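You operate a simulated robot arm through the tools that you are given. There is no shell and no other tool. Be economical: measure what you need, move in short steps, check, and stop when the job is done.

The job below is to be done with a simulated robot arm. You get a single attempt, and the scene is never put back.

Task
Put things in order on the island top. At the end: the cream hills card stands where the pink jar stood; the yellow packet (marked "BEANS") stands where the cream hills card stood; the blue deck of cards stands where the yellow packet stood; the pink jar is in the green bucket; whatever was shut is shut again. Leave all else as you found it, and nothing knocked over.

It is judged by the outcome, as a careful person would: the job done as asked, and still so three seconds after it is handed in. It fails if anything else is knocked over, pushed out of place, dropped, spilled or broken.

Robot
A 7-joint arm with a two-finger parallel gripper, fixed in place. Base frame: the origin is at the foot of the arm, x ahead of it, y to its left, z up; the work surface is at about z = 0. Readings come in mm, rad, newtons and seconds.
With the tool pointing down near the work surface it reaches from about 220 to 580 mm from the base axis. Its first joint turns from -1.152 to 1.152 rad. Payload 2.5 kg.
Tool frame: the origin (TCP) lies between the finger pads and is the grasp point; the fingertips stand 23 mm ahead of it; z points along the fingers, y is the line along which they close. Largest opening 94 mm; finger width 38, thickness 10; the body of the gripper, 54 by 96 mm, starts 39 mm behind the TCP.
Orientation is that of the tool frame in the base frame, as [roll, pitch, yaw] about the fixed x, y, z axes, in that order (R = Rz(yaw) Ry(pitch) Rx(roll)). With the fingers straight down and closing along the base's y, the tool's x points along the base's -x, its y along +y and its z along -z.

Tools
- The arm moves only by the tool servo_tool. Its argument "increments" is a list of rows, each a list of 7 numbers: the turn, a rotation vector about the tool's x, y, z in units of 4 degrees (1.0 is 4 degrees), then the shift along the tool's x, y, z in units of 40 mm (1.0 is 40 mm), then the closure in counts, from 0 (fully open) to 255 (shut). In form: [[ax, ay, az, x, y, z, grip], ...]. A call has 1 to 20 rows; each row shifts and turns the commanded pose from where the row before left it, along the tool's axes as they then stand. A call with a number of a shift or a turn outside -1 to 1 is refused whole. Rows are played at 5 a second. More than 50 mm and 0.15 rad between two rows, or a gripper value outside its range, and nothing of the call is played. Where a pose cannot be reached the arm comes as near as it can. A force on the tool above 40 N (or 10 N above the force at the start of the call, whichever is more), or a blocked arm, ends the call early, and 0.2 s more pass. The fingers move at their own pace (about 108 mm/s each) and stop on an object; they squeeze with about 39 N. The grip force told is the motor's: it shows also when the fingers shut on nothing. Time passes only in rows, and 0.2 s behind the last, so rows that do not move let the fingers close. The reply holds the time, the measured pose of the TCP, the force on the tool along the base axes, the opening and the grip force, in the units named above and with some noise, and new pictures: "views" is both (left out), scene, wrist or none.
- Cameras (640 x 400 px; columns grow to the right, rows downward): "scene" is fixed at [127.5, -411.4, 571.2]; the picture's right is [0.81, -0.58, 0.00], its down [-0.27, -0.38, -0.88] and it looks along [0.52, 0.72, -0.47] (base axes); focal length 225 px, centre (320, 200). "wrist" rides on the gripper at [-39, 0, -44] in the tool frame; the picture's right is [0.00, -1.00, 0.00], its down [0.97, 0.00, -0.24] and it looks along [0.24, 0.00, 0.97] (tool axes); focal length 218 px, centre (320, 200). There is no depth. A picture from a camera that has moved, and an enlarged one, comes with that camera's place and axes in the base frame and with its lens. The place of the scene camera against the robot may be out by one fixed shift of up to 25 mm in any direction.
- zoom(camera, box): a new picture of the part [left, top, right, bottom] of that camera's present view, enlarged. It takes no simulated time.
- sign_off(): hands the job in; it is judged then, once.

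Work in short steps. Places have to be worked out from the pictures, the camera data and where the tool is seen: move nearer, look again, correct. Check each grasp and each placing, and mend what went wrong. You have 120 turns and 170 pictures in all, those below and enlarged ones among them. Open the gripper and draw the arm clear of the work before you hand the job in, unless the task says otherwise; then end with one line.

The tools are called after "Call:" as a command line: name --pt "numbers of a row" for each row, then --argument value for the rest, lists and objects as JSON in quotes. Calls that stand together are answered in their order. servo_tool: Moves the arm, as the interface text tells. Its arguments: {"type":"object","properties":{"increments":{"type":"array"},"views":{"type":"string","enum":["both","scene","wrist","none"]}},"required":["increments"]} The other tools are called the same way: zoom (camera, box) takes an enlarged picture of a part of a camera's view; sign_off () hands the job in.

At the start:

```text
time: 0.0
eef_pos: [333.3, -30.9, 475.5]
ee_rot: [3.141, -0.001, -3.141]
contact_force: [-0.2, 0.5, 0.5]
width: 93.8
grasp_force: 0.0
```

scene: 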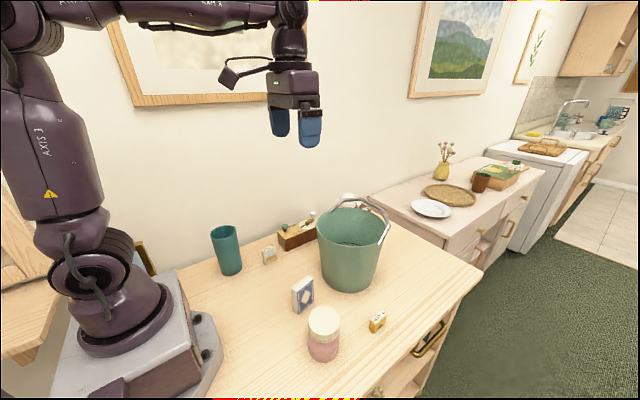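
wrist: 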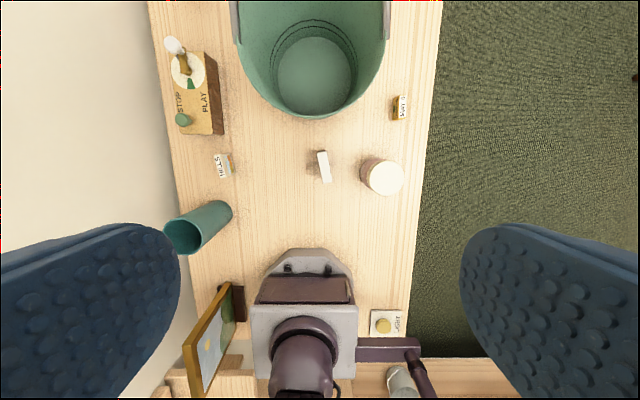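

I'll take enlarged views of the objects before moving.

Call:
zoom --camera "scene" --box '[200, 180, 420, 380]'

Call:
zoom --camera "wrist" --box '[150, 0, 450, 220]'

```text
2.00 times, centred on (310, 280) of scene
camera zoom: at [127.5, -411.4, 571.2], right [0.81, -0.58, 0.0], down [-0.27, -0.38, -0.88], along [0.52, 0.72, -0.47], focal length 451 px, centre (340, 40)
```

zoom: 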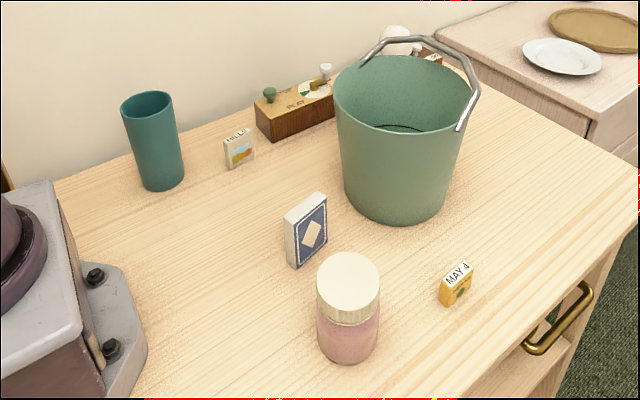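

```text
1.82 times, centred on (300, 110) of wrist
camera zoom: at [371.9, -31.8, 519.8], right [0.0, -1.0, 0.0], down [-0.97, 0.0, 0.24], along [-0.24, 0.0, -0.97], focal length 397 px, centre (356, 364)
```

zoom: 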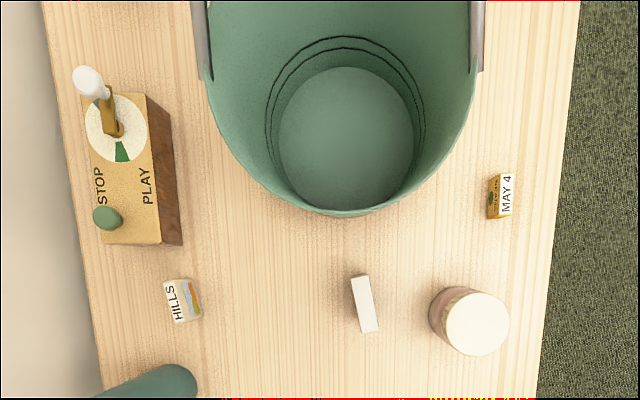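

Estimates (base, mm): jar (312,-158), deck (331,-37), beans (450,-198), hills card (330,183), bucket centre about (514,-17). I'll move above the jar for a closer look.

Call:
servo_tool --pt "0 0 0 0.09 -0.53 0.94 0" --pt "0 0 0 0.09 -0.53 0.94 0" --pt "0 0 0 0.09 -0.53 0.94 0" --pt "0 0 0 0.09 -0.53 0.94 0" --pt "0 0 0 0.09 -0.53 0.94 0" --pt "0 0 0 0.09 -0.53 0.94 0" --pt "0 0 0 0 0 0 0"

```text
time: 1.6
eef_pos: [311.3, -158.3, 250.6]
ee_rot: [-3.141, 0.0, 3.139]
contact_force: [-0.6, 0.6, -0.1]
width: 93.8
grasp_force: 0.0
camera wrist: at [349.4, -159.4, 293.9], right [0.0, -1.0, 0.0], down [-0.97, 0.0, 0.24], along [-0.24, 0.0, -0.97], focal length 218 px, centre (320, 200)
```

scene: 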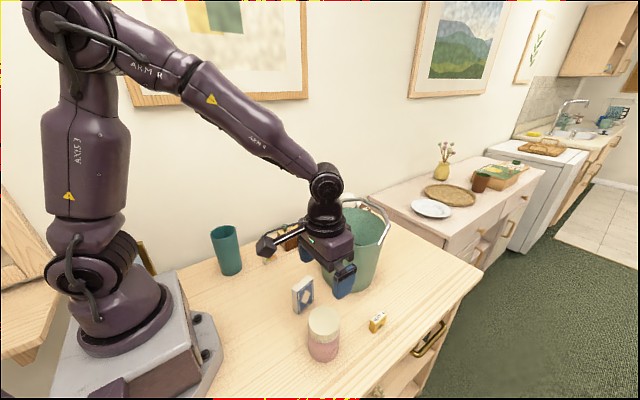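
wrist: 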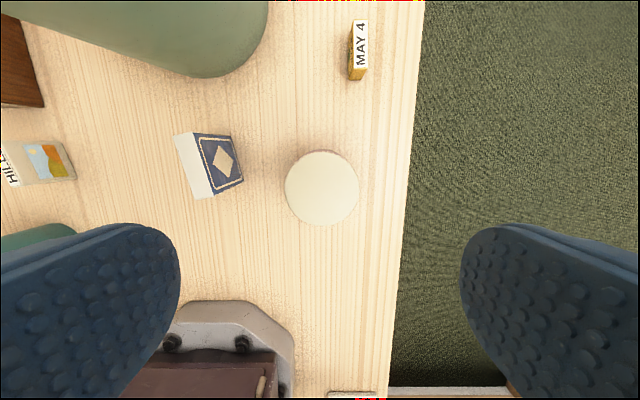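

Triangulating the jar top gives about (308,-161.5), z≈74, diameter ≈74. I'll centre over it and go down to just above the lid.

Call:
servo_tool --pt "0 0 0 0.08 -0.08 0.8 0" --pt "0 0 0 0 0 0.9 0" --pt "0 0 0 0 0 0.9 0" --pt "0 0 0 0 0 0.4 0" --pt "0 0 0 0 0 0 0"

```text
time: 2.8
eef_pos: [308.1, -160.5, 131.3]
ee_rot: [3.141, 0.0, 3.142]
contact_force: [0.3, -0.1, 0.7]
width: 94.0
grasp_force: 0.1
camera wrist: at [347.2, -162.0, 174.5], right [0.0, -1.0, 0.0], down [-0.97, 0.0, 0.24], along [-0.24, 0.0, -0.97], focal length 218 px, centre (320, 200)
```

scene: 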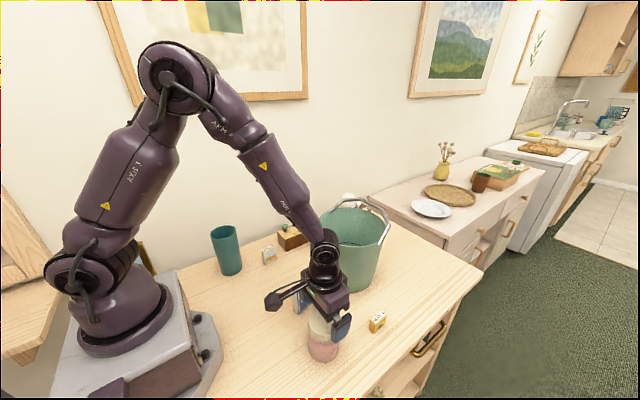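
wrist: 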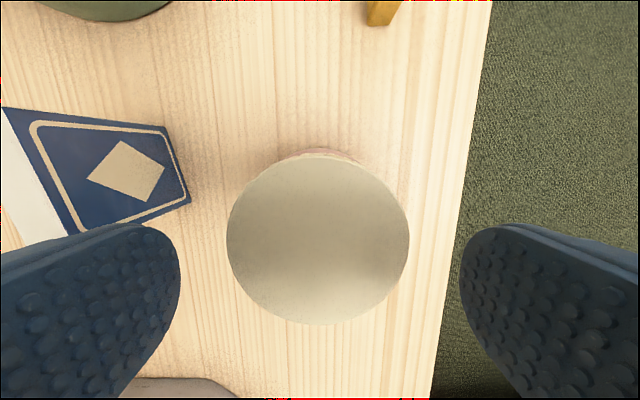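

Scale growth between views puts the lid top at z≈100, diameter ≈67, centre (313,-161.5). I'll shift +5 mm in x, descend to TCP z≈70, then close.

Call:
servo_tool --pt "0 0 0 -0.12 -0.02 0.1 0" --pt "0 0 0 0 0 0.5 0" --pt "0 0 0 0 0 0.5 0" --pt "0 0 0 0 0 0.4 0" --pt "0 0 0 0 0 0 0"

```text
time: 4.0
eef_pos: [311.9, -162.7, 70.0]
ee_rot: [-3.14, 0.002, 3.138]
contact_force: [0.9, 0.3, -0.4]
width: 94.0
grasp_force: 0.1
camera wrist: at [352.0, -163.0, 113.6], right [0.0, -1.0, 0.0], down [-0.97, 0.0, 0.24], along [-0.24, 0.0, -0.97], focal length 218 px, centre (320, 200)
```

scene: 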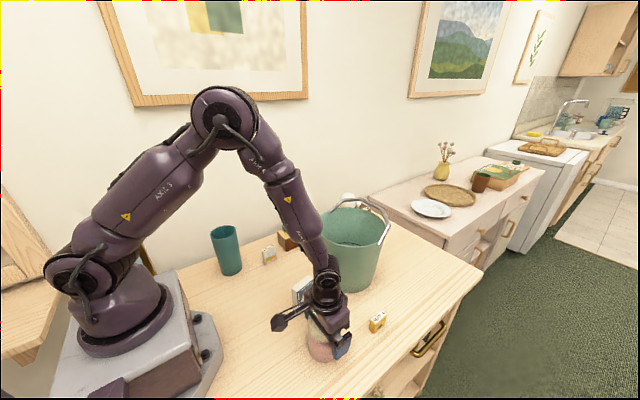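
wrist: 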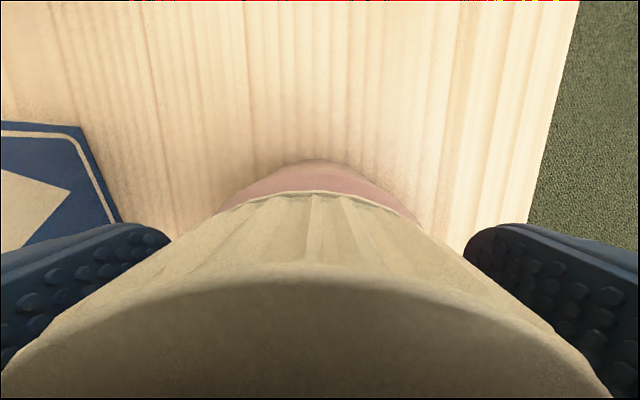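

The fingers straddle the jar and its front base edge at x≈345 confirms centre x≈312. Closing and lifting slightly.

Call:
servo_tool --pt "0 0 0 0 0 0 255" --pt "0 0 0 0 0 0 255" --pt "0 0 0 0 0 0 255" --pt "0 0 0 0 0 -0.3 255" --pt "0 0 0 0 0 -0.5 255" --pt "0 0 0 0 0 0 255"

```text
time: 5.4
eef_pos: [312.5, -162.5, 103.5]
ee_rot: [-3.141, 0.0, 3.141]
contact_force: [-0.1, 0.3, -2.6]
width: 71.5
grasp_force: 38.6
camera wrist: at [351.8, -162.5, 146.1], right [0.0, -1.0, 0.0], down [-0.97, 0.0, 0.24], along [-0.24, 0.0, -0.97], focal length 218 px, centre (320, 200)
```

scene: 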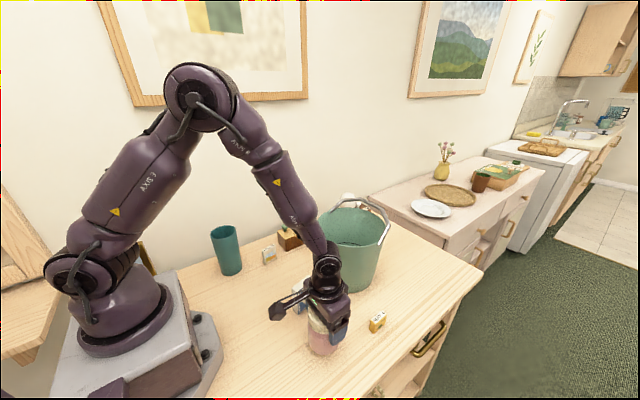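
wrist: 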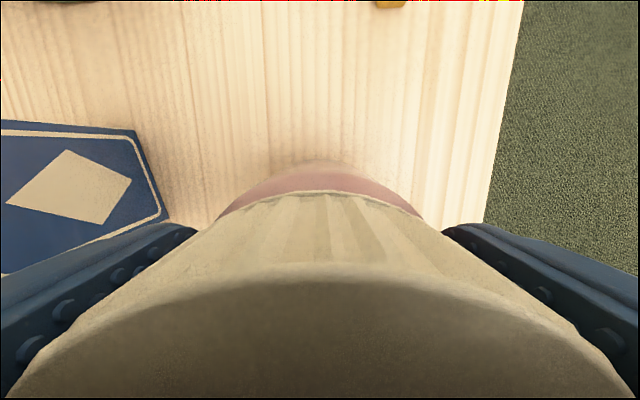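

Jar held (Ø71.5, original spot (312.5,-162.5)). I'll lift high and look at the bucket and its handle.

Call:
servo_tool --pt "0 0 0 0 0 -1 255" --pt "0 0 0 0 0 -1 255" --pt "0 0 0 0 0 -1 255" --pt "0 0 0 0 0 -1 255" --pt "0 0 0 0 0 -1 255" --pt "0 0 0 0 0 -1 255" --pt "0 0 0 0 0.5 -0.5 255" --pt "0 0 0 0 1 0 255" --pt "0 0 0 0 1 0 255" --pt "0 0 0 0 1 0 255" --pt "0 0 0 0 0 0 255"

```text
time: 7.8
eef_pos: [313.0, -20.7, 361.8]
ee_rot: [-3.14, 0.0, 3.14]
contact_force: [1.0, 0.2, -1.5]
width: 71.1
grasp_force: 39.2
camera wrist: at [351.1, -21.6, 405.9], right [0.0, -1.0, 0.0], down [-0.97, 0.0, 0.24], along [-0.24, 0.0, -0.97], focal length 218 px, centre (320, 200)
```

scene: 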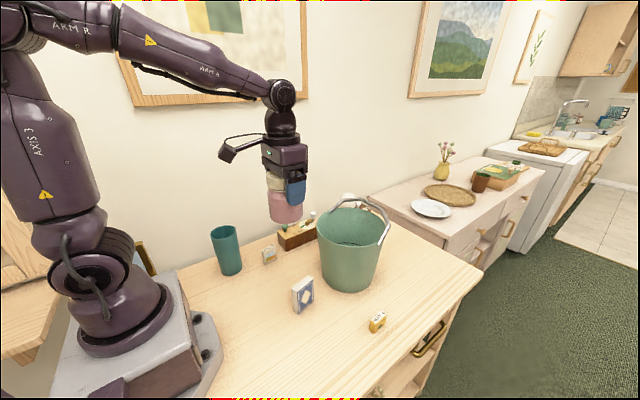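
wrist: 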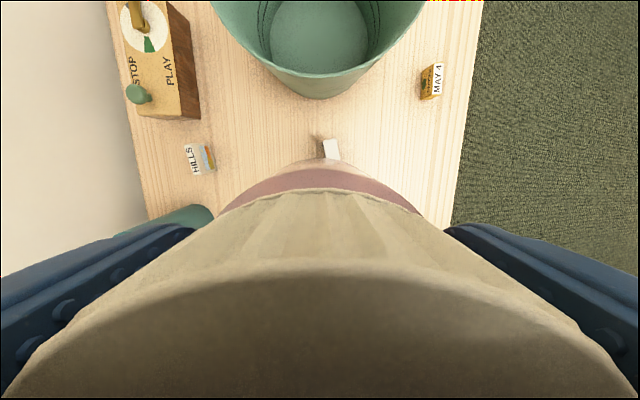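

The bucket's rim comes out at z≈215, x from 409 on, floor centre ≈(509,-20). Before lowering into it, I'll check the bracket sticking out of the gripper and the handle.

Call:
zoom --camera "scene" --box '[200, 70, 420, 300]'

```text
1.74 times, centred on (310, 185) of scene
camera zoom: at [127.5, -411.4, 571.2], right [0.81, -0.58, 0.0], down [-0.27, -0.38, -0.88], along [0.52, 0.72, -0.47], focal length 392 px, centre (337, 226)
```

zoom: 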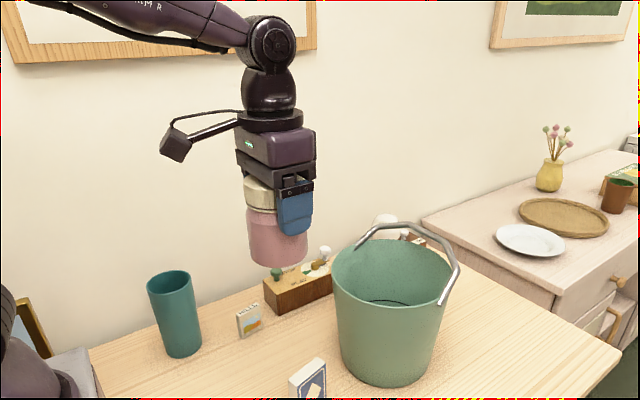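

A sensor block on a bracket sticks out about 92–107 mm toward −x at TCP+80..100, so it could hit the bucket rim. I'll raise and move nearer to measure the bucket and handle properly.

Call:
servo_tool --pt "0 0 0 0 0 -1 255" --pt "0 0 0 -0.5 0 -0.7 255" --pt "0 0 0 -0.8 0 0 255" --pt "0 0 0 -0.8 0 0 255" --pt "0 0 0 0 0 0 255"

```text
time: 9.0
eef_pos: [397.3, -22.8, 431.6]
ee_rot: [3.141, 0.002, 3.14]
contact_force: [0.7, 0.0, -3.2]
width: 71.1
grasp_force: 39.0
camera wrist: at [436.4, -23.7, 474.6], right [0.0, -1.0, 0.0], down [-0.97, 0.0, 0.24], along [-0.24, 0.0, -0.97], focal length 218 px, centre (320, 200)
```

scene: 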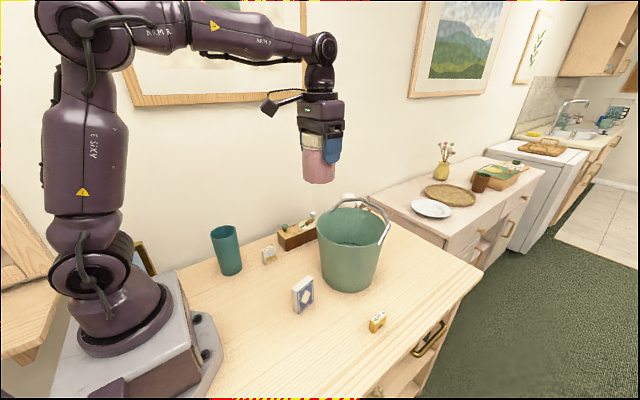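
wrist: 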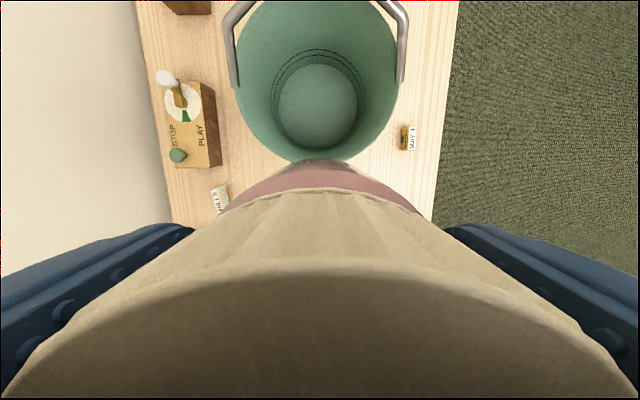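

Need the top of the handle; move a further 50 mm forward.

Call:
servo_tool --pt "0 0 0 -0.6 0 0 255" --pt "0 0 0 -0.65 0 0 255" --pt "0 0 0 0 0 0 255"

Call:
zoom --camera "wrist" --box '[200, 0, 440, 170]'

```text
time: 9.8
eef_pos: [447.4, -21.9, 432.6]
ee_rot: [3.141, -0.001, -3.141]
contact_force: [-0.1, 0.3, -2.2]
width: 71.4
grasp_force: 38.7
camera wrist: at [486.5, -23.9, 474.4], right [0.0, -1.0, 0.0], down [-0.97, 0.0, 0.24], along [-0.24, 0.0, -0.97], focal length 218 px, centre (320, 200)
```

scene: 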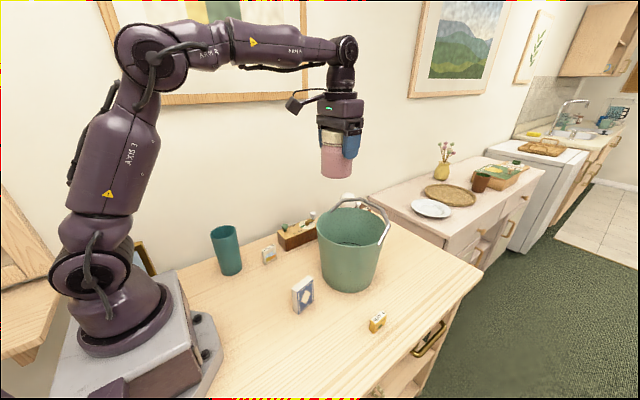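
wrist: 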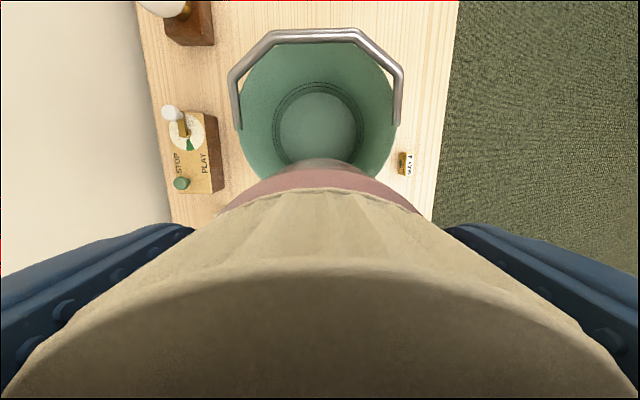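

```text
2.35 times, centred on (320, 85) of wrist
camera zoom: at [486.5, -23.9, 474.4], right [0.0, -1.0, 0.0], down [-0.97, 0.0, 0.24], along [-0.24, 0.0, -0.97], focal length 514 px, centre (320, 471)
```

zoom: 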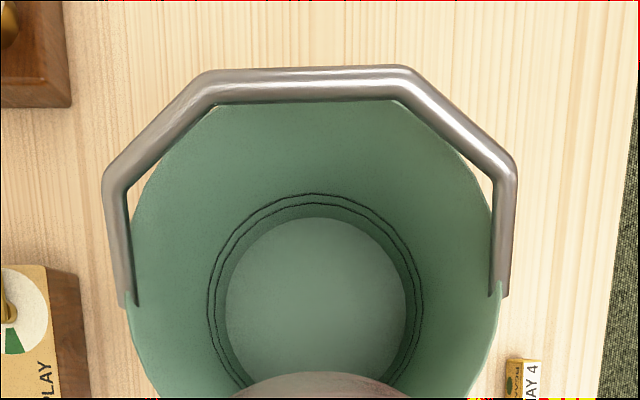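

Geometry: rim z≈190, r≈97, floor centre (511,-22) r≈78; handle leans +x with its top bar near (573,-22,270). To let the bracket fit inside the rim I'll yaw the tool 90° so it points to −y, then place the jar slightly off-centre to +y.

Call:
servo_tool --pt "0 0 -1 0 0 0 255" --pt "0 0 -1 0 0 0 255" --pt "0 0 -1 0 0 0 255" --pt "0 0 -1 0 0 0 255" --pt "0 0 -1 0 0 0 255" --pt "0 0 -1 0 0 0 255" --pt "0 0 -1 0 0 0 255" --pt "0 0 -1 0 0 0 255" --pt "0 0 -1 0 0 0 255" --pt "0 0 -1 0 0 0 255" --pt "0 0 -1 0 0 0 255" --pt "0 0 -1 0 0 0 255" --pt "0 0 -1 0 0 0 255" --pt "0 0 -1 0 0 0 255" --pt "0 0 -1 0 0 0 255" --pt "0 0 -1 0 0 0 255" --pt "0 0 -1 0 0 0 255" --pt "0 0 -1 0 0 0 255" --pt "0 0 -1 0 0 0 255" --pt "0 0 -1 0 0 0 255" --views "none"

Call:
servo_tool --pt "0 0 -1 0 0 0 255" --pt "0 0 -1 0 0 0 255" --pt "0 0 -0.5 0 0 0 255" --pt "0 0 0 0 0 0 255"

```text
time: 14.0
eef_pos: [447.7, -21.3, 430.9]
ee_rot: [3.141, 0.0, -1.744]
contact_force: [-0.3, 0.7, -1.5]
width: 71.4
grasp_force: 38.9
```

```text
time: 15.0
eef_pos: [446.0, -22.3, 431.6]
ee_rot: [-3.142, 0.001, -1.571]
contact_force: [-0.4, -0.1, -2.9]
width: 71.4
grasp_force: 39.2
camera wrist: at [446.9, 16.0, 474.2], right [1.0, 0.0, 0.0], down [0.0, -0.97, 0.24], along [0.0, -0.24, -0.97], focal length 218 px, centre (320, 200)
```

scene: 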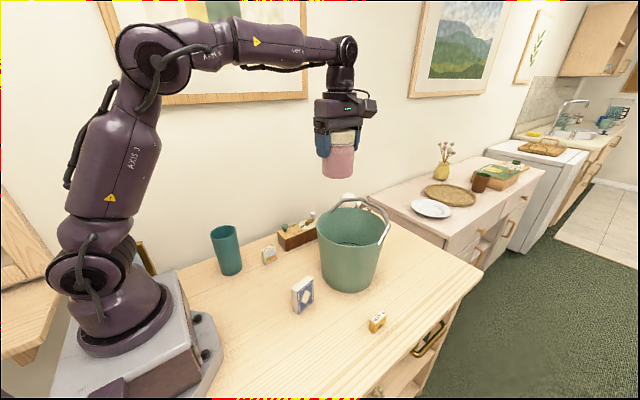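
wrist: 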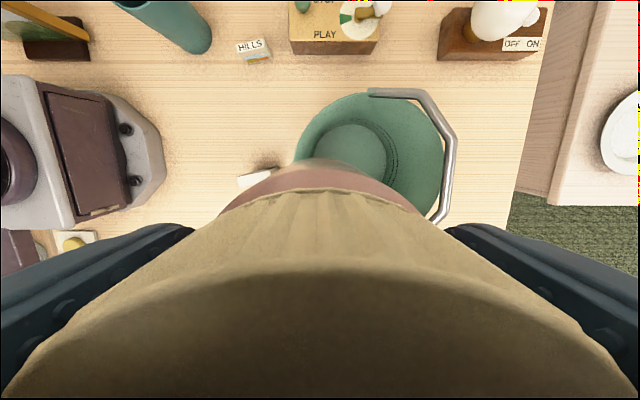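

Rotated. Handle top now triangulates lower and further (≈(594,-22,220)), so it's well clear. I'll move over the drop target (506, 3) and lower partway.

Call:
servo_tool --pt "0 0 0 -0.3 -0.75 0 255" --pt "0 0 0 -0.33 -0.75 0 255" --pt "0 0 0 0 0 1 255" --pt "0 0 0 0 0 1 255" --pt "0 0 0 0 0 1 255" --pt "0 0 0 0 0 0 255"

Call:
zoom --camera "scene" --box '[260, 80, 460, 300]'

```text
time: 16.4
eef_pos: [505.8, 3.8, 310.4]
ee_rot: [3.141, 0.001, -1.571]
contact_force: [0.3, 0.4, -1.5]
width: 71.2
grasp_force: 39.0
camera wrist: at [506.4, 41.4, 353.9], right [1.0, 0.0, 0.0], down [0.0, -0.97, 0.24], along [0.0, -0.24, -0.97], focal length 218 px, centre (320, 200)
```

scene: 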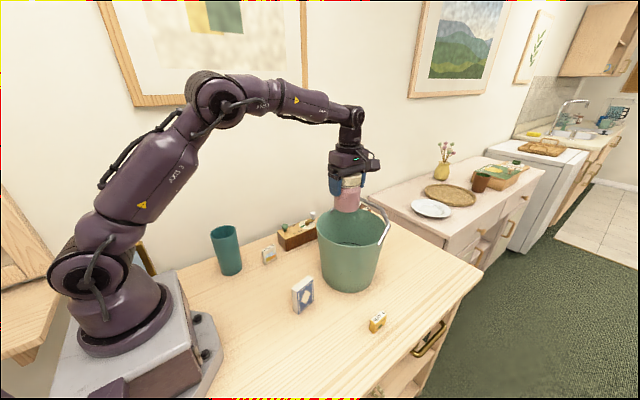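
wrist: 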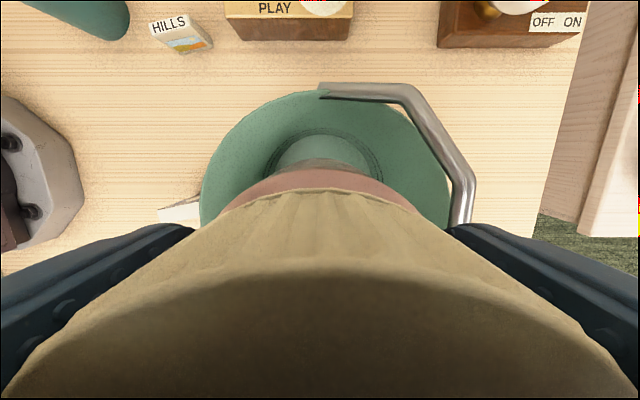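

```text
1.82 times, centred on (360, 190) of scene
camera zoom: at [127.5, -411.4, 571.2], right [0.81, -0.58, 0.0], down [-0.27, -0.38, -0.88], along [0.52, 0.72, -0.47], focal length 410 px, centre (247, 218)
```

zoom: 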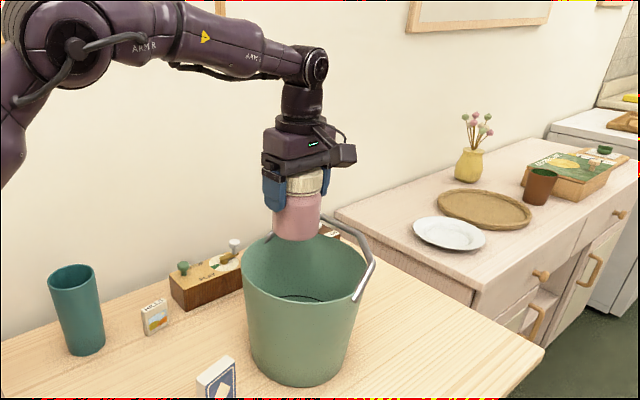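

Jar is over the opening with clearance to rim and handle. Lower to TCP≈195.

Call:
servo_tool --pt "0 0 0 0 0 0.7 255" --pt "0 0 0 0 0 0.7 255" --pt "0 0 0 0 0 0.7 255" --pt "0 0 0 0 0 0.7 255" --pt "0 0 0 0 0 0 255"

Call:
zoom --camera "scene" --box '[260, 80, 460, 300]'

```text
time: 17.6
eef_pos: [504.9, 2.3, 198.5]
ee_rot: [-3.14, 0.001, -1.572]
contact_force: [0.9, 0.0, -1.7]
width: 71.2
grasp_force: 38.9
camera wrist: at [506.4, 40.9, 242.2], right [1.0, 0.0, 0.0], down [0.0, -0.97, 0.24], along [0.0, -0.24, -0.97], focal length 218 px, centre (320, 200)
```

scene: 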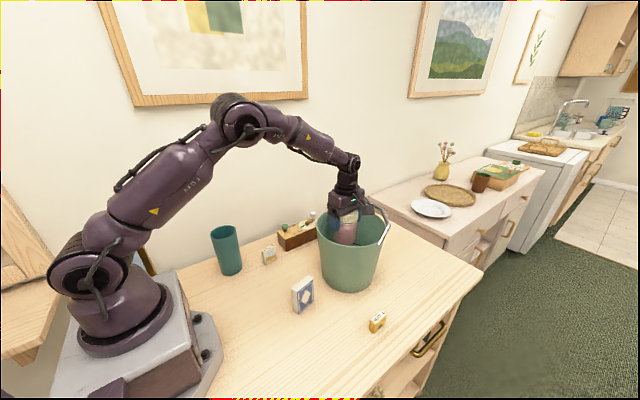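
wrist: 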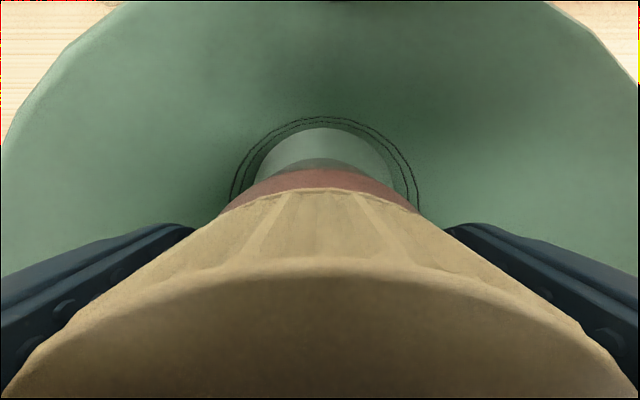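

```text
1.82 times, centred on (360, 190) of scene
camera zoom: at [127.5, -411.4, 571.2], right [0.81, -0.58, 0.0], down [-0.27, -0.38, -0.88], along [0.52, 0.72, -0.47], focal length 410 px, centre (247, 218)
```

zoom: 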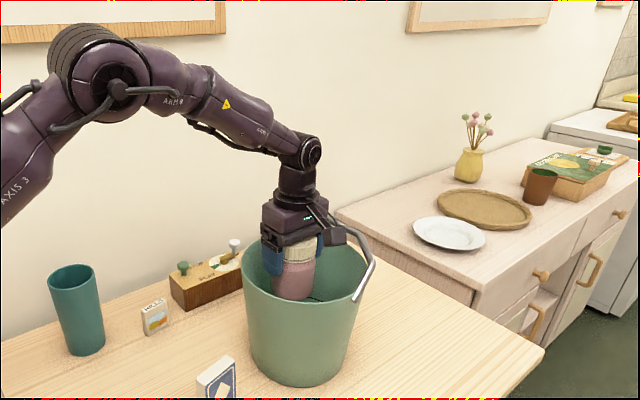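

The block would pass close to the handle's side bar, so I'll shift 7 mm to +y and yaw 16° back so the block sits away from the pivot, then go down some.

Call:
servo_tool --pt "0 0 0 -0.18 0 0 255" --pt "0 0 1 0 0 0 255" --pt "0 0 1 0 0 0 255" --pt "0 0 1 0 0 0 255" --pt "0 0 1 0 0 0 255" --pt "0 0 0 0 0 0.7 255" --pt "0 0 0 0 0 0.7 255" --pt "0 0 0 0 0 0 255"

Call:
zoom --camera "scene" --box '[290, 120, 430, 300]'

```text
time: 19.4
eef_pos: [507.3, 9.8, 143.3]
ee_rot: [3.141, 0.0, -1.851]
contact_force: [0.0, 0.1, -1.7]
width: 71.2
grasp_force: 39.2
camera wrist: at [517.8, 46.9, 186.2], right [0.96, -0.28, 0.0], down [-0.27, -0.93, 0.24], along [-0.07, -0.23, -0.97], focal length 218 px, centre (320, 200)
```

scene: 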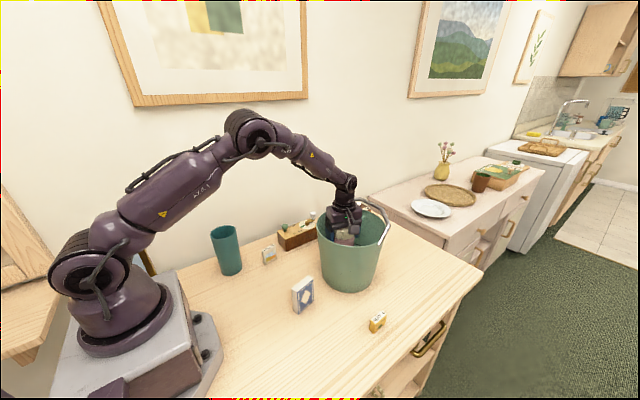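
wrist: 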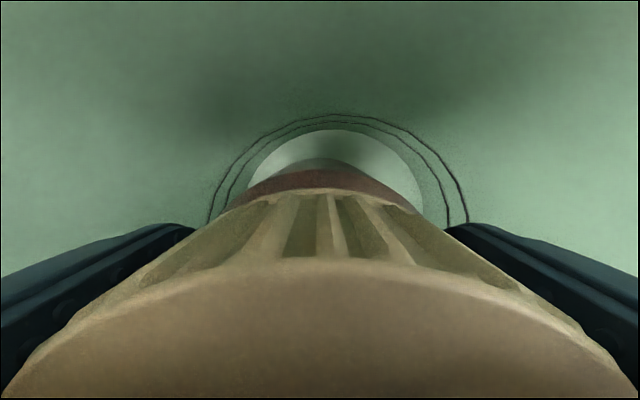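

```text
2.22 times, centred on (360, 210) of scene
camera zoom: at [127.5, -411.4, 571.2], right [0.81, -0.58, 0.0], down [-0.27, -0.38, -0.88], along [0.52, 0.72, -0.47], focal length 501 px, centre (231, 178)
```

zoom: 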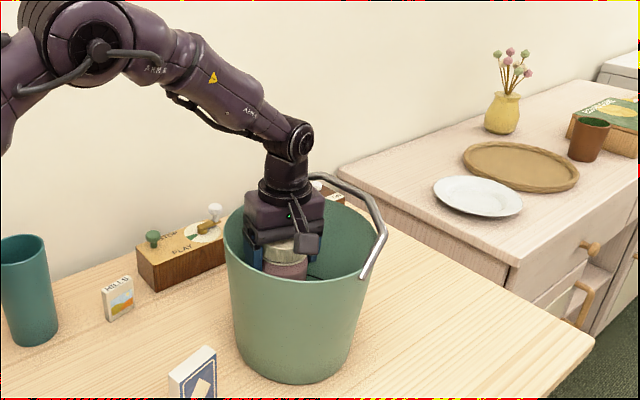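

The block is inside the bucket mouth and clear. Continue down to TCP≈85.

Call:
servo_tool --pt "0 0 0 0 0 0.5 255" --pt "0 0 0 0 0 0.5 255" --pt "0 0 0 0 0 0.45 255" --pt "0 0 0 0 0 0 255"

Call:
zoom --camera "scene" --box '[290, 120, 430, 300]'

```text
time: 20.4
eef_pos: [506.6, 10.2, 85.1]
ee_rot: [3.141, 0.0, -1.852]
contact_force: [-0.5, 1.1, -2.6]
width: 71.2
grasp_force: 39.1
camera wrist: at [517.1, 47.3, 127.9], right [0.96, -0.28, 0.0], down [-0.27, -0.93, 0.24], along [-0.07, -0.23, -0.97], focal length 218 px, centre (320, 200)
```

scene: 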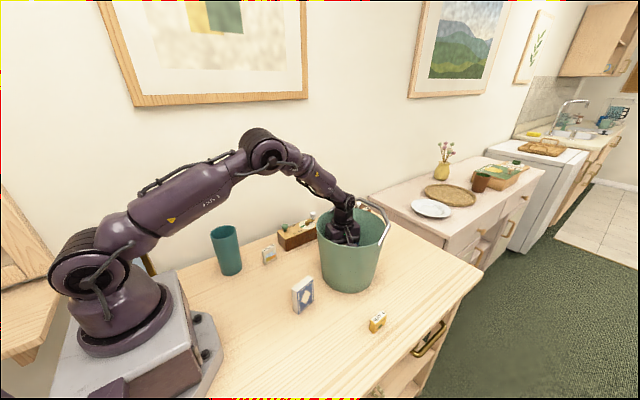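
wrist: 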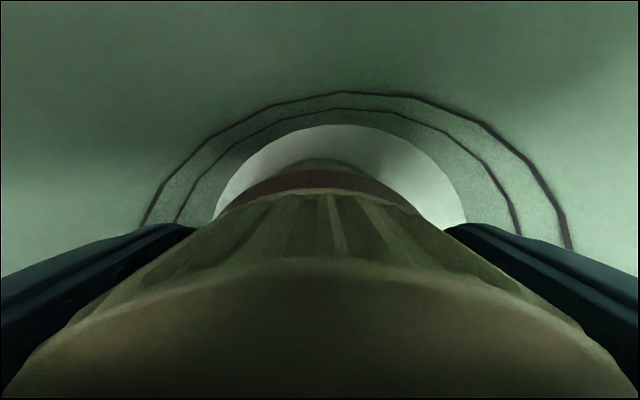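

```text
2.22 times, centred on (360, 210) of scene
camera zoom: at [127.5, -411.4, 571.2], right [0.81, -0.58, 0.0], down [-0.27, -0.38, -0.88], along [0.52, 0.72, -0.47], focal length 501 px, centre (231, 178)
```

zoom: 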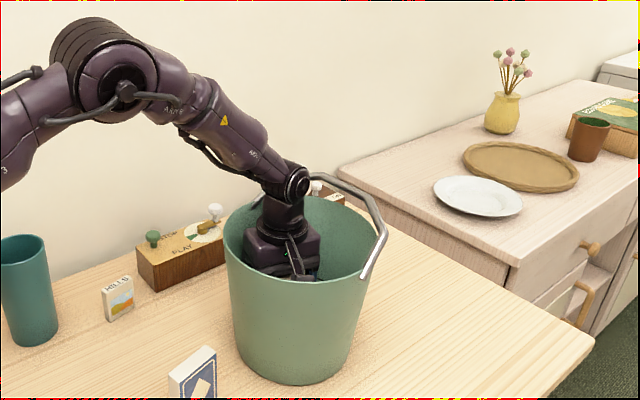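

All clear; forearm still above the rim. Creep down to touch the floor.

Call:
servo_tool --pt "0 0 0 0 0 0.1 255" --pt "0 0 0 0 0 0.08 255" --pt "0 0 0 0 0 0.08 255" --pt "0 0 0 0 0 0 255" --views "none"

```text
time: 21.4
eef_pos: [507.0, 10.0, 75.8]
ee_rot: [-3.14, 0.0, -1.853]
contact_force: [-8.7, 0.1, 24.7]
width: 71.2
grasp_force: 39.5
```

Contact with about 25 N at z≈75.8: jar is on the floor. Ease up 1 mm and open partially.

Call:
servo_tool --pt "0 0 0 0 0 -0.03 255" --pt "0 0 0 0 0 0 30" --pt "0 0 0 0 0 0 30" --pt "0 0 0 0 0 0 30"

```text
time: 22.4
eef_pos: [506.4, 8.9, 75.8]
ee_rot: [3.14, 0.0, -1.852]
contact_force: [-0.4, -0.3, -0.7]
width: 82.9
grasp_force: 0.0
camera wrist: at [517.5, 46.6, 118.7], right [0.96, -0.28, 0.0], down [-0.27, -0.93, 0.24], along [-0.07, -0.23, -0.97], focal length 218 px, centre (320, 200)
```

scene: 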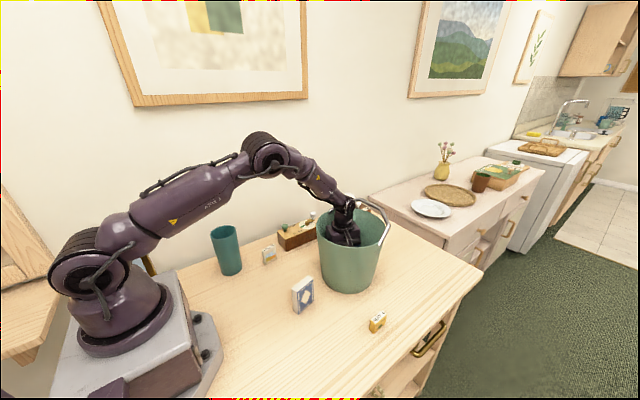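
wrist: 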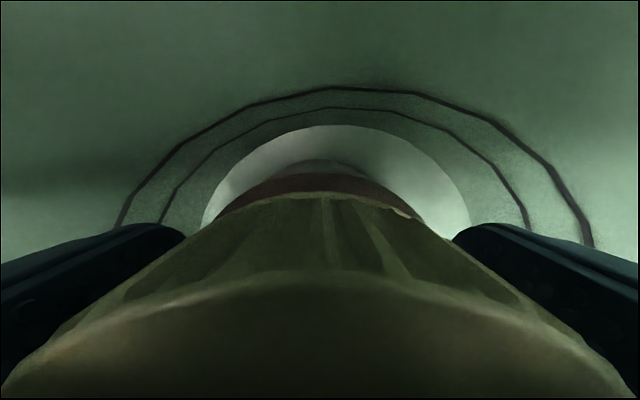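

Jar stands free. Raise straight up out of the bucket.

Call:
servo_tool --pt "0 0 0 0 0 -0.5 30" --pt "0 0 0 0 0 -0.8 30" --pt "0 0 0 0 0 -1 30" --pt "0 0 0 0 0 -1 30" --pt "0 0 0 0 0 -1 30" --pt "0 0 0 0 0 -1 0" --pt "0 0 0 0 0 -1 0" --pt "0 0 0 0 0 -0.7 0" --pt "0 0 0 0 0 0 0"

```text
time: 24.4
eef_pos: [506.4, 9.8, 355.4]
ee_rot: [-3.141, 0.001, -1.849]
contact_force: [0.0, -0.4, 0.2]
width: 93.8
grasp_force: 0.1
camera wrist: at [518.3, 47.1, 399.5], right [0.96, -0.28, 0.0], down [-0.27, -0.93, 0.24], along [-0.07, -0.23, -0.97], focal length 218 px, centre (320, 200)
```

scene: 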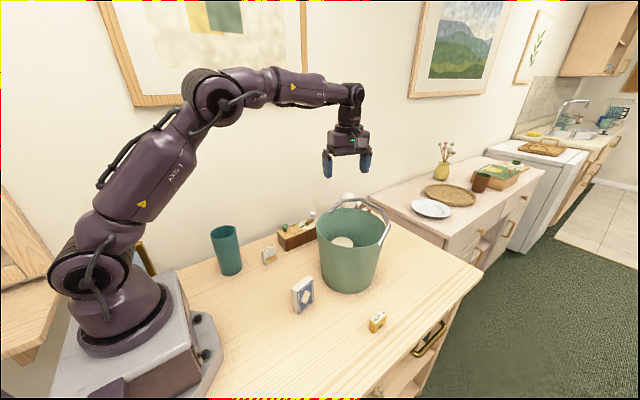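
wrist: 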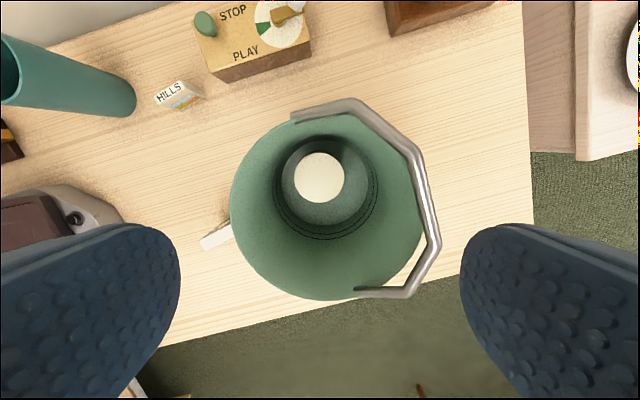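

Jar is upright in the bucket. Now go over to the hills card, keeping the block toward −y (away from the teal cup), for a close look.

Call:
servo_tool --pt "0 0 -1 0 0 0 0" --pt "0 0 -1 0 0 0 0" --pt "0 0 -1 0 0 0 0" --pt "0 0 -1 0 0 0 0" --pt "0 0 0 -0.83 0.88 0.3 0" --pt "0 0 0 -0.83 0.88 0.5 0" --pt "0 0 0 -0.83 0.88 0.6 0" --pt "0 0 0 -0.83 0.88 0.6 0" --pt "0 0 0 -0.83 0.88 0.6 0" --pt "0 0 0 0 0 0 0"

```text
refused: row 6 steps farther than a row can; nothing moved
```

Call:
servo_tool --pt "0 0 -1 0 0 0 0" --pt "0 0 -1 0 0 0 0" --pt "0 0 -1 0 0 0 0" --pt "0 0 -1 0 0 0 0" --pt "0 0 0 -0.69 0.73 0.3 0" --pt "0 0 0 -0.69 0.73 0.4 0" --pt "0 0 0 -0.69 0.73 0.45 0" --pt "0 0 0 -0.69 0.73 0.45 0" --pt "0 0 0 -0.69 0.73 0.5 0" --pt "0 0 0 -0.69 0.73 0.5 0" --pt "0 0 0 0 0 0 0"

```text
time: 26.8
eef_pos: [332.2, 174.5, 252.3]
ee_rot: [3.141, 0.0, -1.573]
contact_force: [-0.6, 0.2, 0.3]
width: 94.1
grasp_force: 0.0
camera wrist: at [332.3, 214.0, 295.1], right [1.0, 0.0, 0.0], down [0.0, -0.97, 0.24], along [0.0, -0.24, -0.97], focal length 218 px, centre (320, 200)
```

scene: 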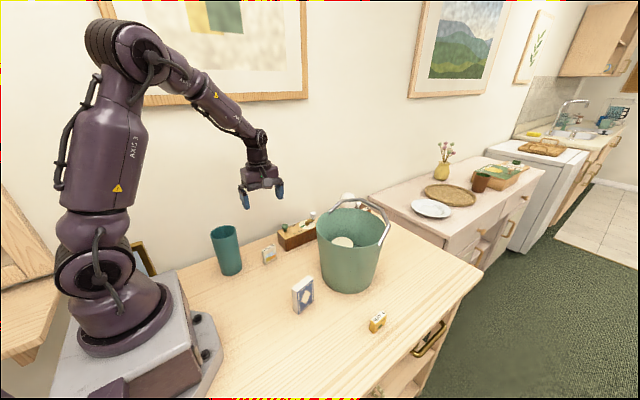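
wrist: 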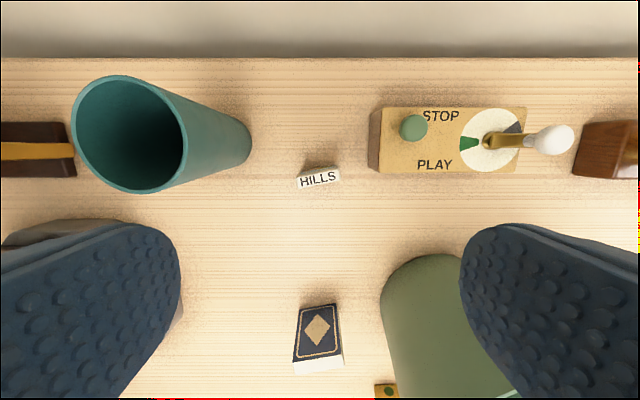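

Hills card top is at about (331,178), its long side turned ~15° from x. I'll zoom to measure it.

Call:
zoom --camera "wrist" --box '[270, 140, 370, 210]'

Call:
zoom --camera "scene" --box '[250, 230, 300, 280]'

Call:
zoom --camera "scene" --box '[360, 300, 400, 340]'

```text
5.71 times, centred on (320, 175) of wrist
camera zoom: at [332.3, 214.0, 295.1], right [1.0, 0.0, 0.0], down [0.0, -0.97, 0.24], along [0.0, -0.24, -0.97], focal length 1247 px, centre (320, 343)
```

zoom: 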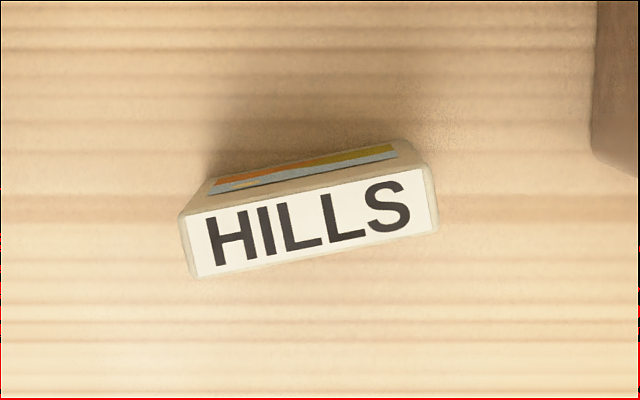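

```text
8.00 times, centred on (275, 255) of scene
camera zoom: at [127.5, -411.4, 571.2], right [0.81, -0.58, 0.0], down [-0.27, -0.38, -0.88], along [0.52, 0.72, -0.47], focal length 1803 px, centre (680, -240)
```

zoom: 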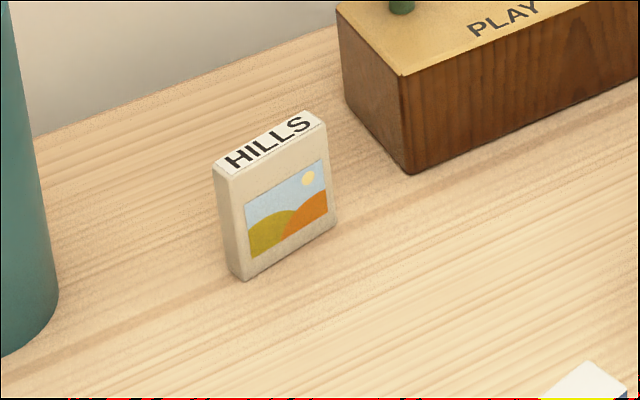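

```text
10.00 times, centred on (380, 320) of scene
camera zoom: at [127.5, -411.4, 571.2], right [0.81, -0.58, 0.0], down [-0.27, -0.38, -0.88], along [0.52, 0.72, -0.47], focal length 2254 px, centre (-280, -1000)
```

zoom: 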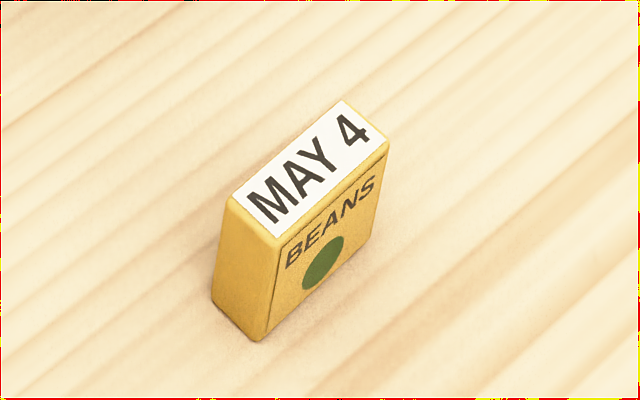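

Card: 49×13×~52 mm, centre ≈(331,179), angled +11°. Align yaw, pre-close to ~66 mm (play box is near on the +x side) and descend to z≈100.

Call:
servo_tool --pt "0 0 0 -0.11 0.04 0 75" --pt "0 0 -0.95 0 0 0.8 75" --pt "0 0 -0.9 0 0 1 75" --pt "0 0 -0.9 0 0 1 75" --pt "0 0 0 0 0 1 75" --pt "0 0 0 0 0 0 75"

```text
time: 28.2
eef_pos: [329.6, 179.1, 100.2]
ee_rot: [-3.141, -0.001, -1.38]
contact_force: [-0.4, -0.5, 0.3]
width: 66.6
grasp_force: 0.0
camera wrist: at [323.9, 216.9, 143.1], right [0.98, 0.19, 0.0], down [0.18, -0.95, 0.24], along [0.05, -0.24, -0.97], focal length 218 px, centre (320, 200)
```

scene: 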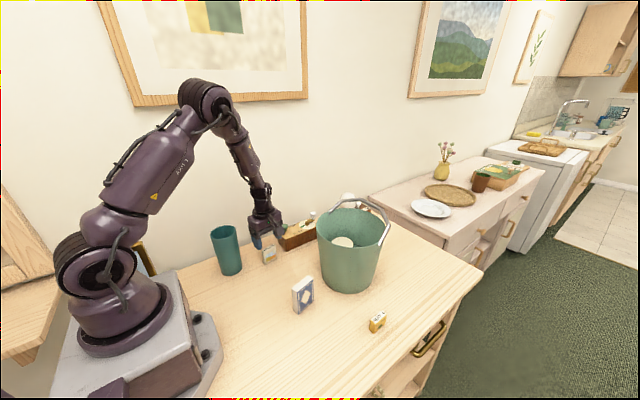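
wrist: 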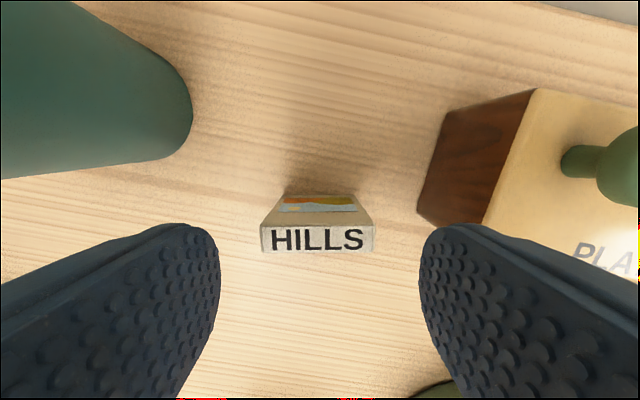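

Card centred between fingers (offset ~2 mm), play box 24 mm clear of the finger. Descend to z≈33 and grip, then lift a bit.

Call:
servo_tool --pt "0 0 0 0.05 0 0.6 75" --pt "0 0 0 0 0 0.6 75" --pt "0 0 0 0 0 0.48 75" --pt "0 0 0 0 0 0 75" --pt "0 0 0 0 0 0 255" --pt "0 0 0 0 0 0 255" --pt "0 0 0 0 0 0 255"

```text
time: 29.8
eef_pos: [331.5, 178.5, 31.9]
ee_rot: [-3.142, 0.0, -1.38]
contact_force: [0.1, 0.5, -0.2]
width: 49.0
grasp_force: 39.5
camera wrist: at [323.8, 215.6, 75.5], right [0.98, 0.19, 0.0], down [0.18, -0.95, 0.24], along [0.05, -0.24, -0.97], focal length 218 px, centre (320, 200)
```

scene: 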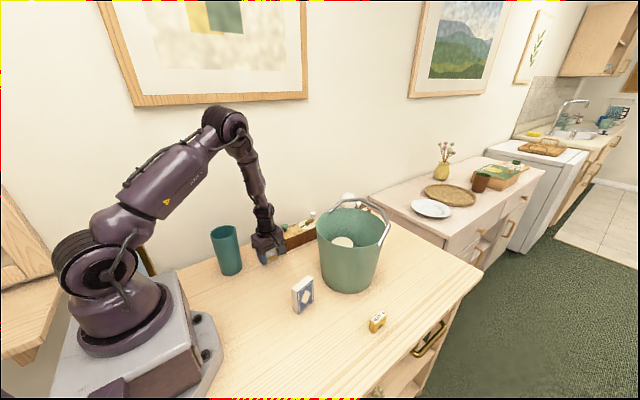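
wrist: 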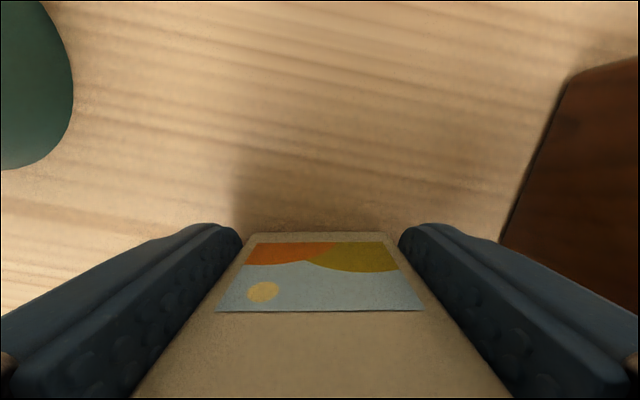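

Card gripped (49 mm) at (331.5,178.5), yaw −1.38 – recorded as the hills spot. Lift to z≈200 and carry over to the jar's spot.

Call:
servo_tool --pt "0 0 0 0 0 -0.5 255" --pt "0 0 0 0 0 -0.9 255" --pt "0 0 0 0 0 -1 255" --pt "0 0 0 0 0 -1 255" --pt "0 0 0 0 0 -0.8 255" --pt "0 0 0 0.828 0.2085 0 255" --pt "0 0 0 0.828 0.2085 0 255" --pt "0 0 0 0.828 0.2085 0 255" --pt "0 0 0 0.828 0.2085 0 255" --pt "0 0 0 0.828 0.2085 0 255" --pt "0 0 0 0.828 0.2085 0 255" --pt "0 0 0 0.828 0.2085 0 255" --pt "0 0 0 0.828 0.2085 0 255" --pt "0 0 0 0.828 0.2085 0 255" --pt "0 0 0 0.828 0.2085 0 255" --pt "0 0 0 0 0 0 255"

```text
time: 33.2
eef_pos: [312.2, -163.5, 199.9]
ee_rot: [-3.141, 0.0, -1.379]
contact_force: [-0.1, -0.2, -0.4]
width: 48.6
grasp_force: 39.6
camera wrist: at [304.7, -126.4, 244.1], right [0.98, 0.19, 0.0], down [0.18, -0.95, 0.24], along [0.05, -0.24, -0.97], focal length 218 px, centre (320, 200)
```

scene: 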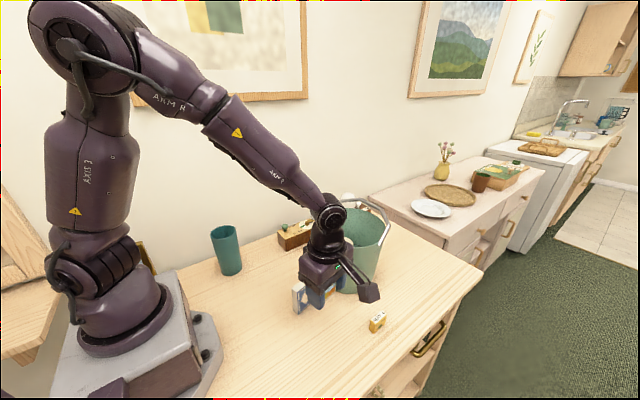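
wrist: 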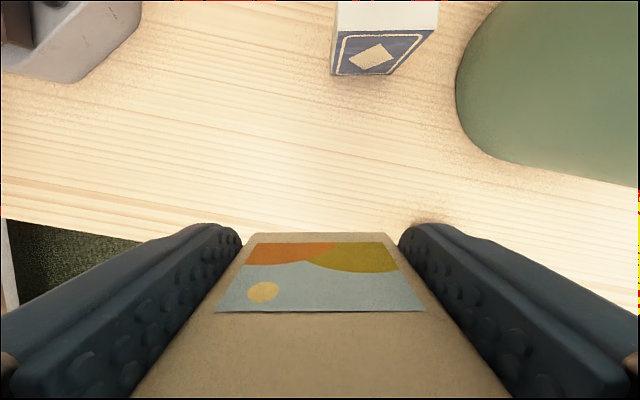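

Over the jar's spot. Descend to just above the table, then creep.

Call:
servo_tool --pt "0 0 0 0 0 0.9 255" --pt "0 0 0 0 0 0.9 255" --pt "0 0 0 0 0 0.9 255" --pt "0 0 0 0 0 0.9 255" --pt "0 0 0 0 0 0.45 255" --pt "0 0 0 0 0 0.1 255" --pt "0 0 0 0 0 0.05 255" --pt "0 0 0 0 0 0 255"

```text
time: 35.0
eef_pos: [311.8, -162.6, 33.3]
ee_rot: [3.141, 0.0, -1.379]
contact_force: [-0.3, 1.2, 0.3]
width: 48.8
grasp_force: 39.2
camera wrist: at [304.8, -125.4, 76.0], right [0.98, 0.19, 0.0], down [0.18, -0.95, 0.24], along [0.05, -0.24, -0.97], focal length 218 px, centre (320, 200)
```

scene: 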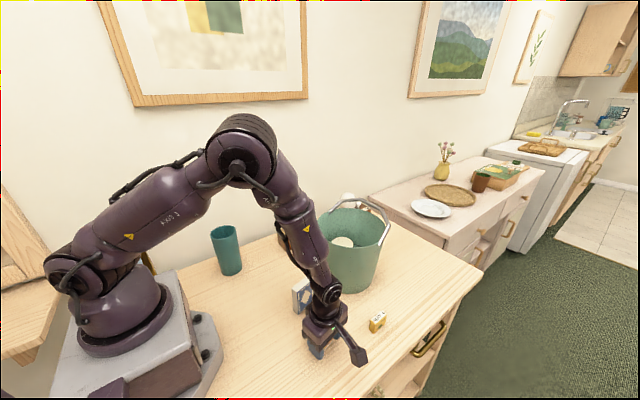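
wrist: 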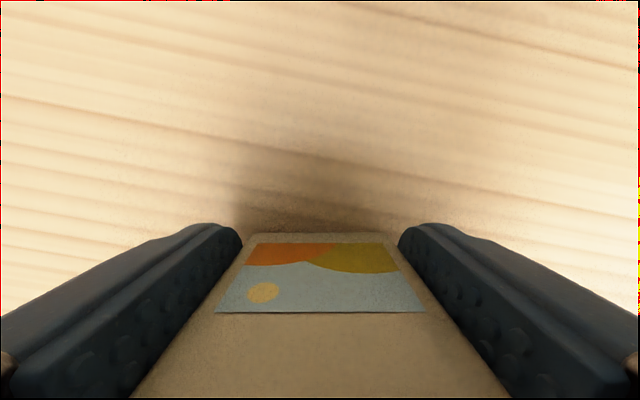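

Nearly touching; lower 1.5 mm more, open to ~66 mm, pause.

Call:
servo_tool --pt "0 0 0 0 0 0.04 255" --pt "0 0 0 0 0 0 255" --pt "0 0 0 0 0 0 75" --pt "0 0 0 0 0 0 75" --pt "0 0 0 0 0 0 75" --views "wrist"

```text
time: 36.2
eef_pos: [311.6, -163.0, 30.6]
ee_rot: [-3.14, -0.001, -1.379]
contact_force: [0.7, -0.4, -0.9]
width: 66.4
grasp_force: 0.0
camera wrist: at [304.7, -125.2, 74.4], right [0.98, 0.19, 0.0], down [0.18, -0.95, 0.24], along [0.05, -0.24, -0.97], focal length 218 px, centre (320, 200)
```

wrist: 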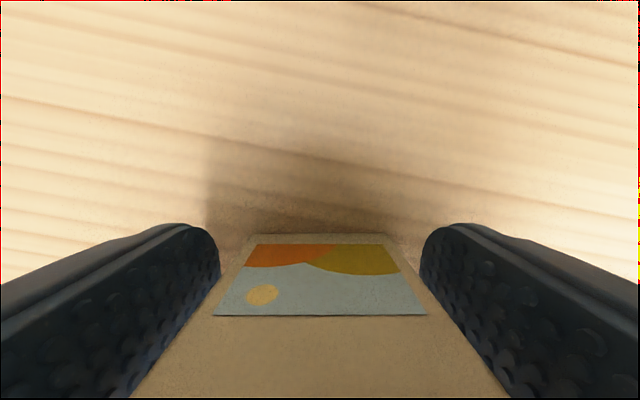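

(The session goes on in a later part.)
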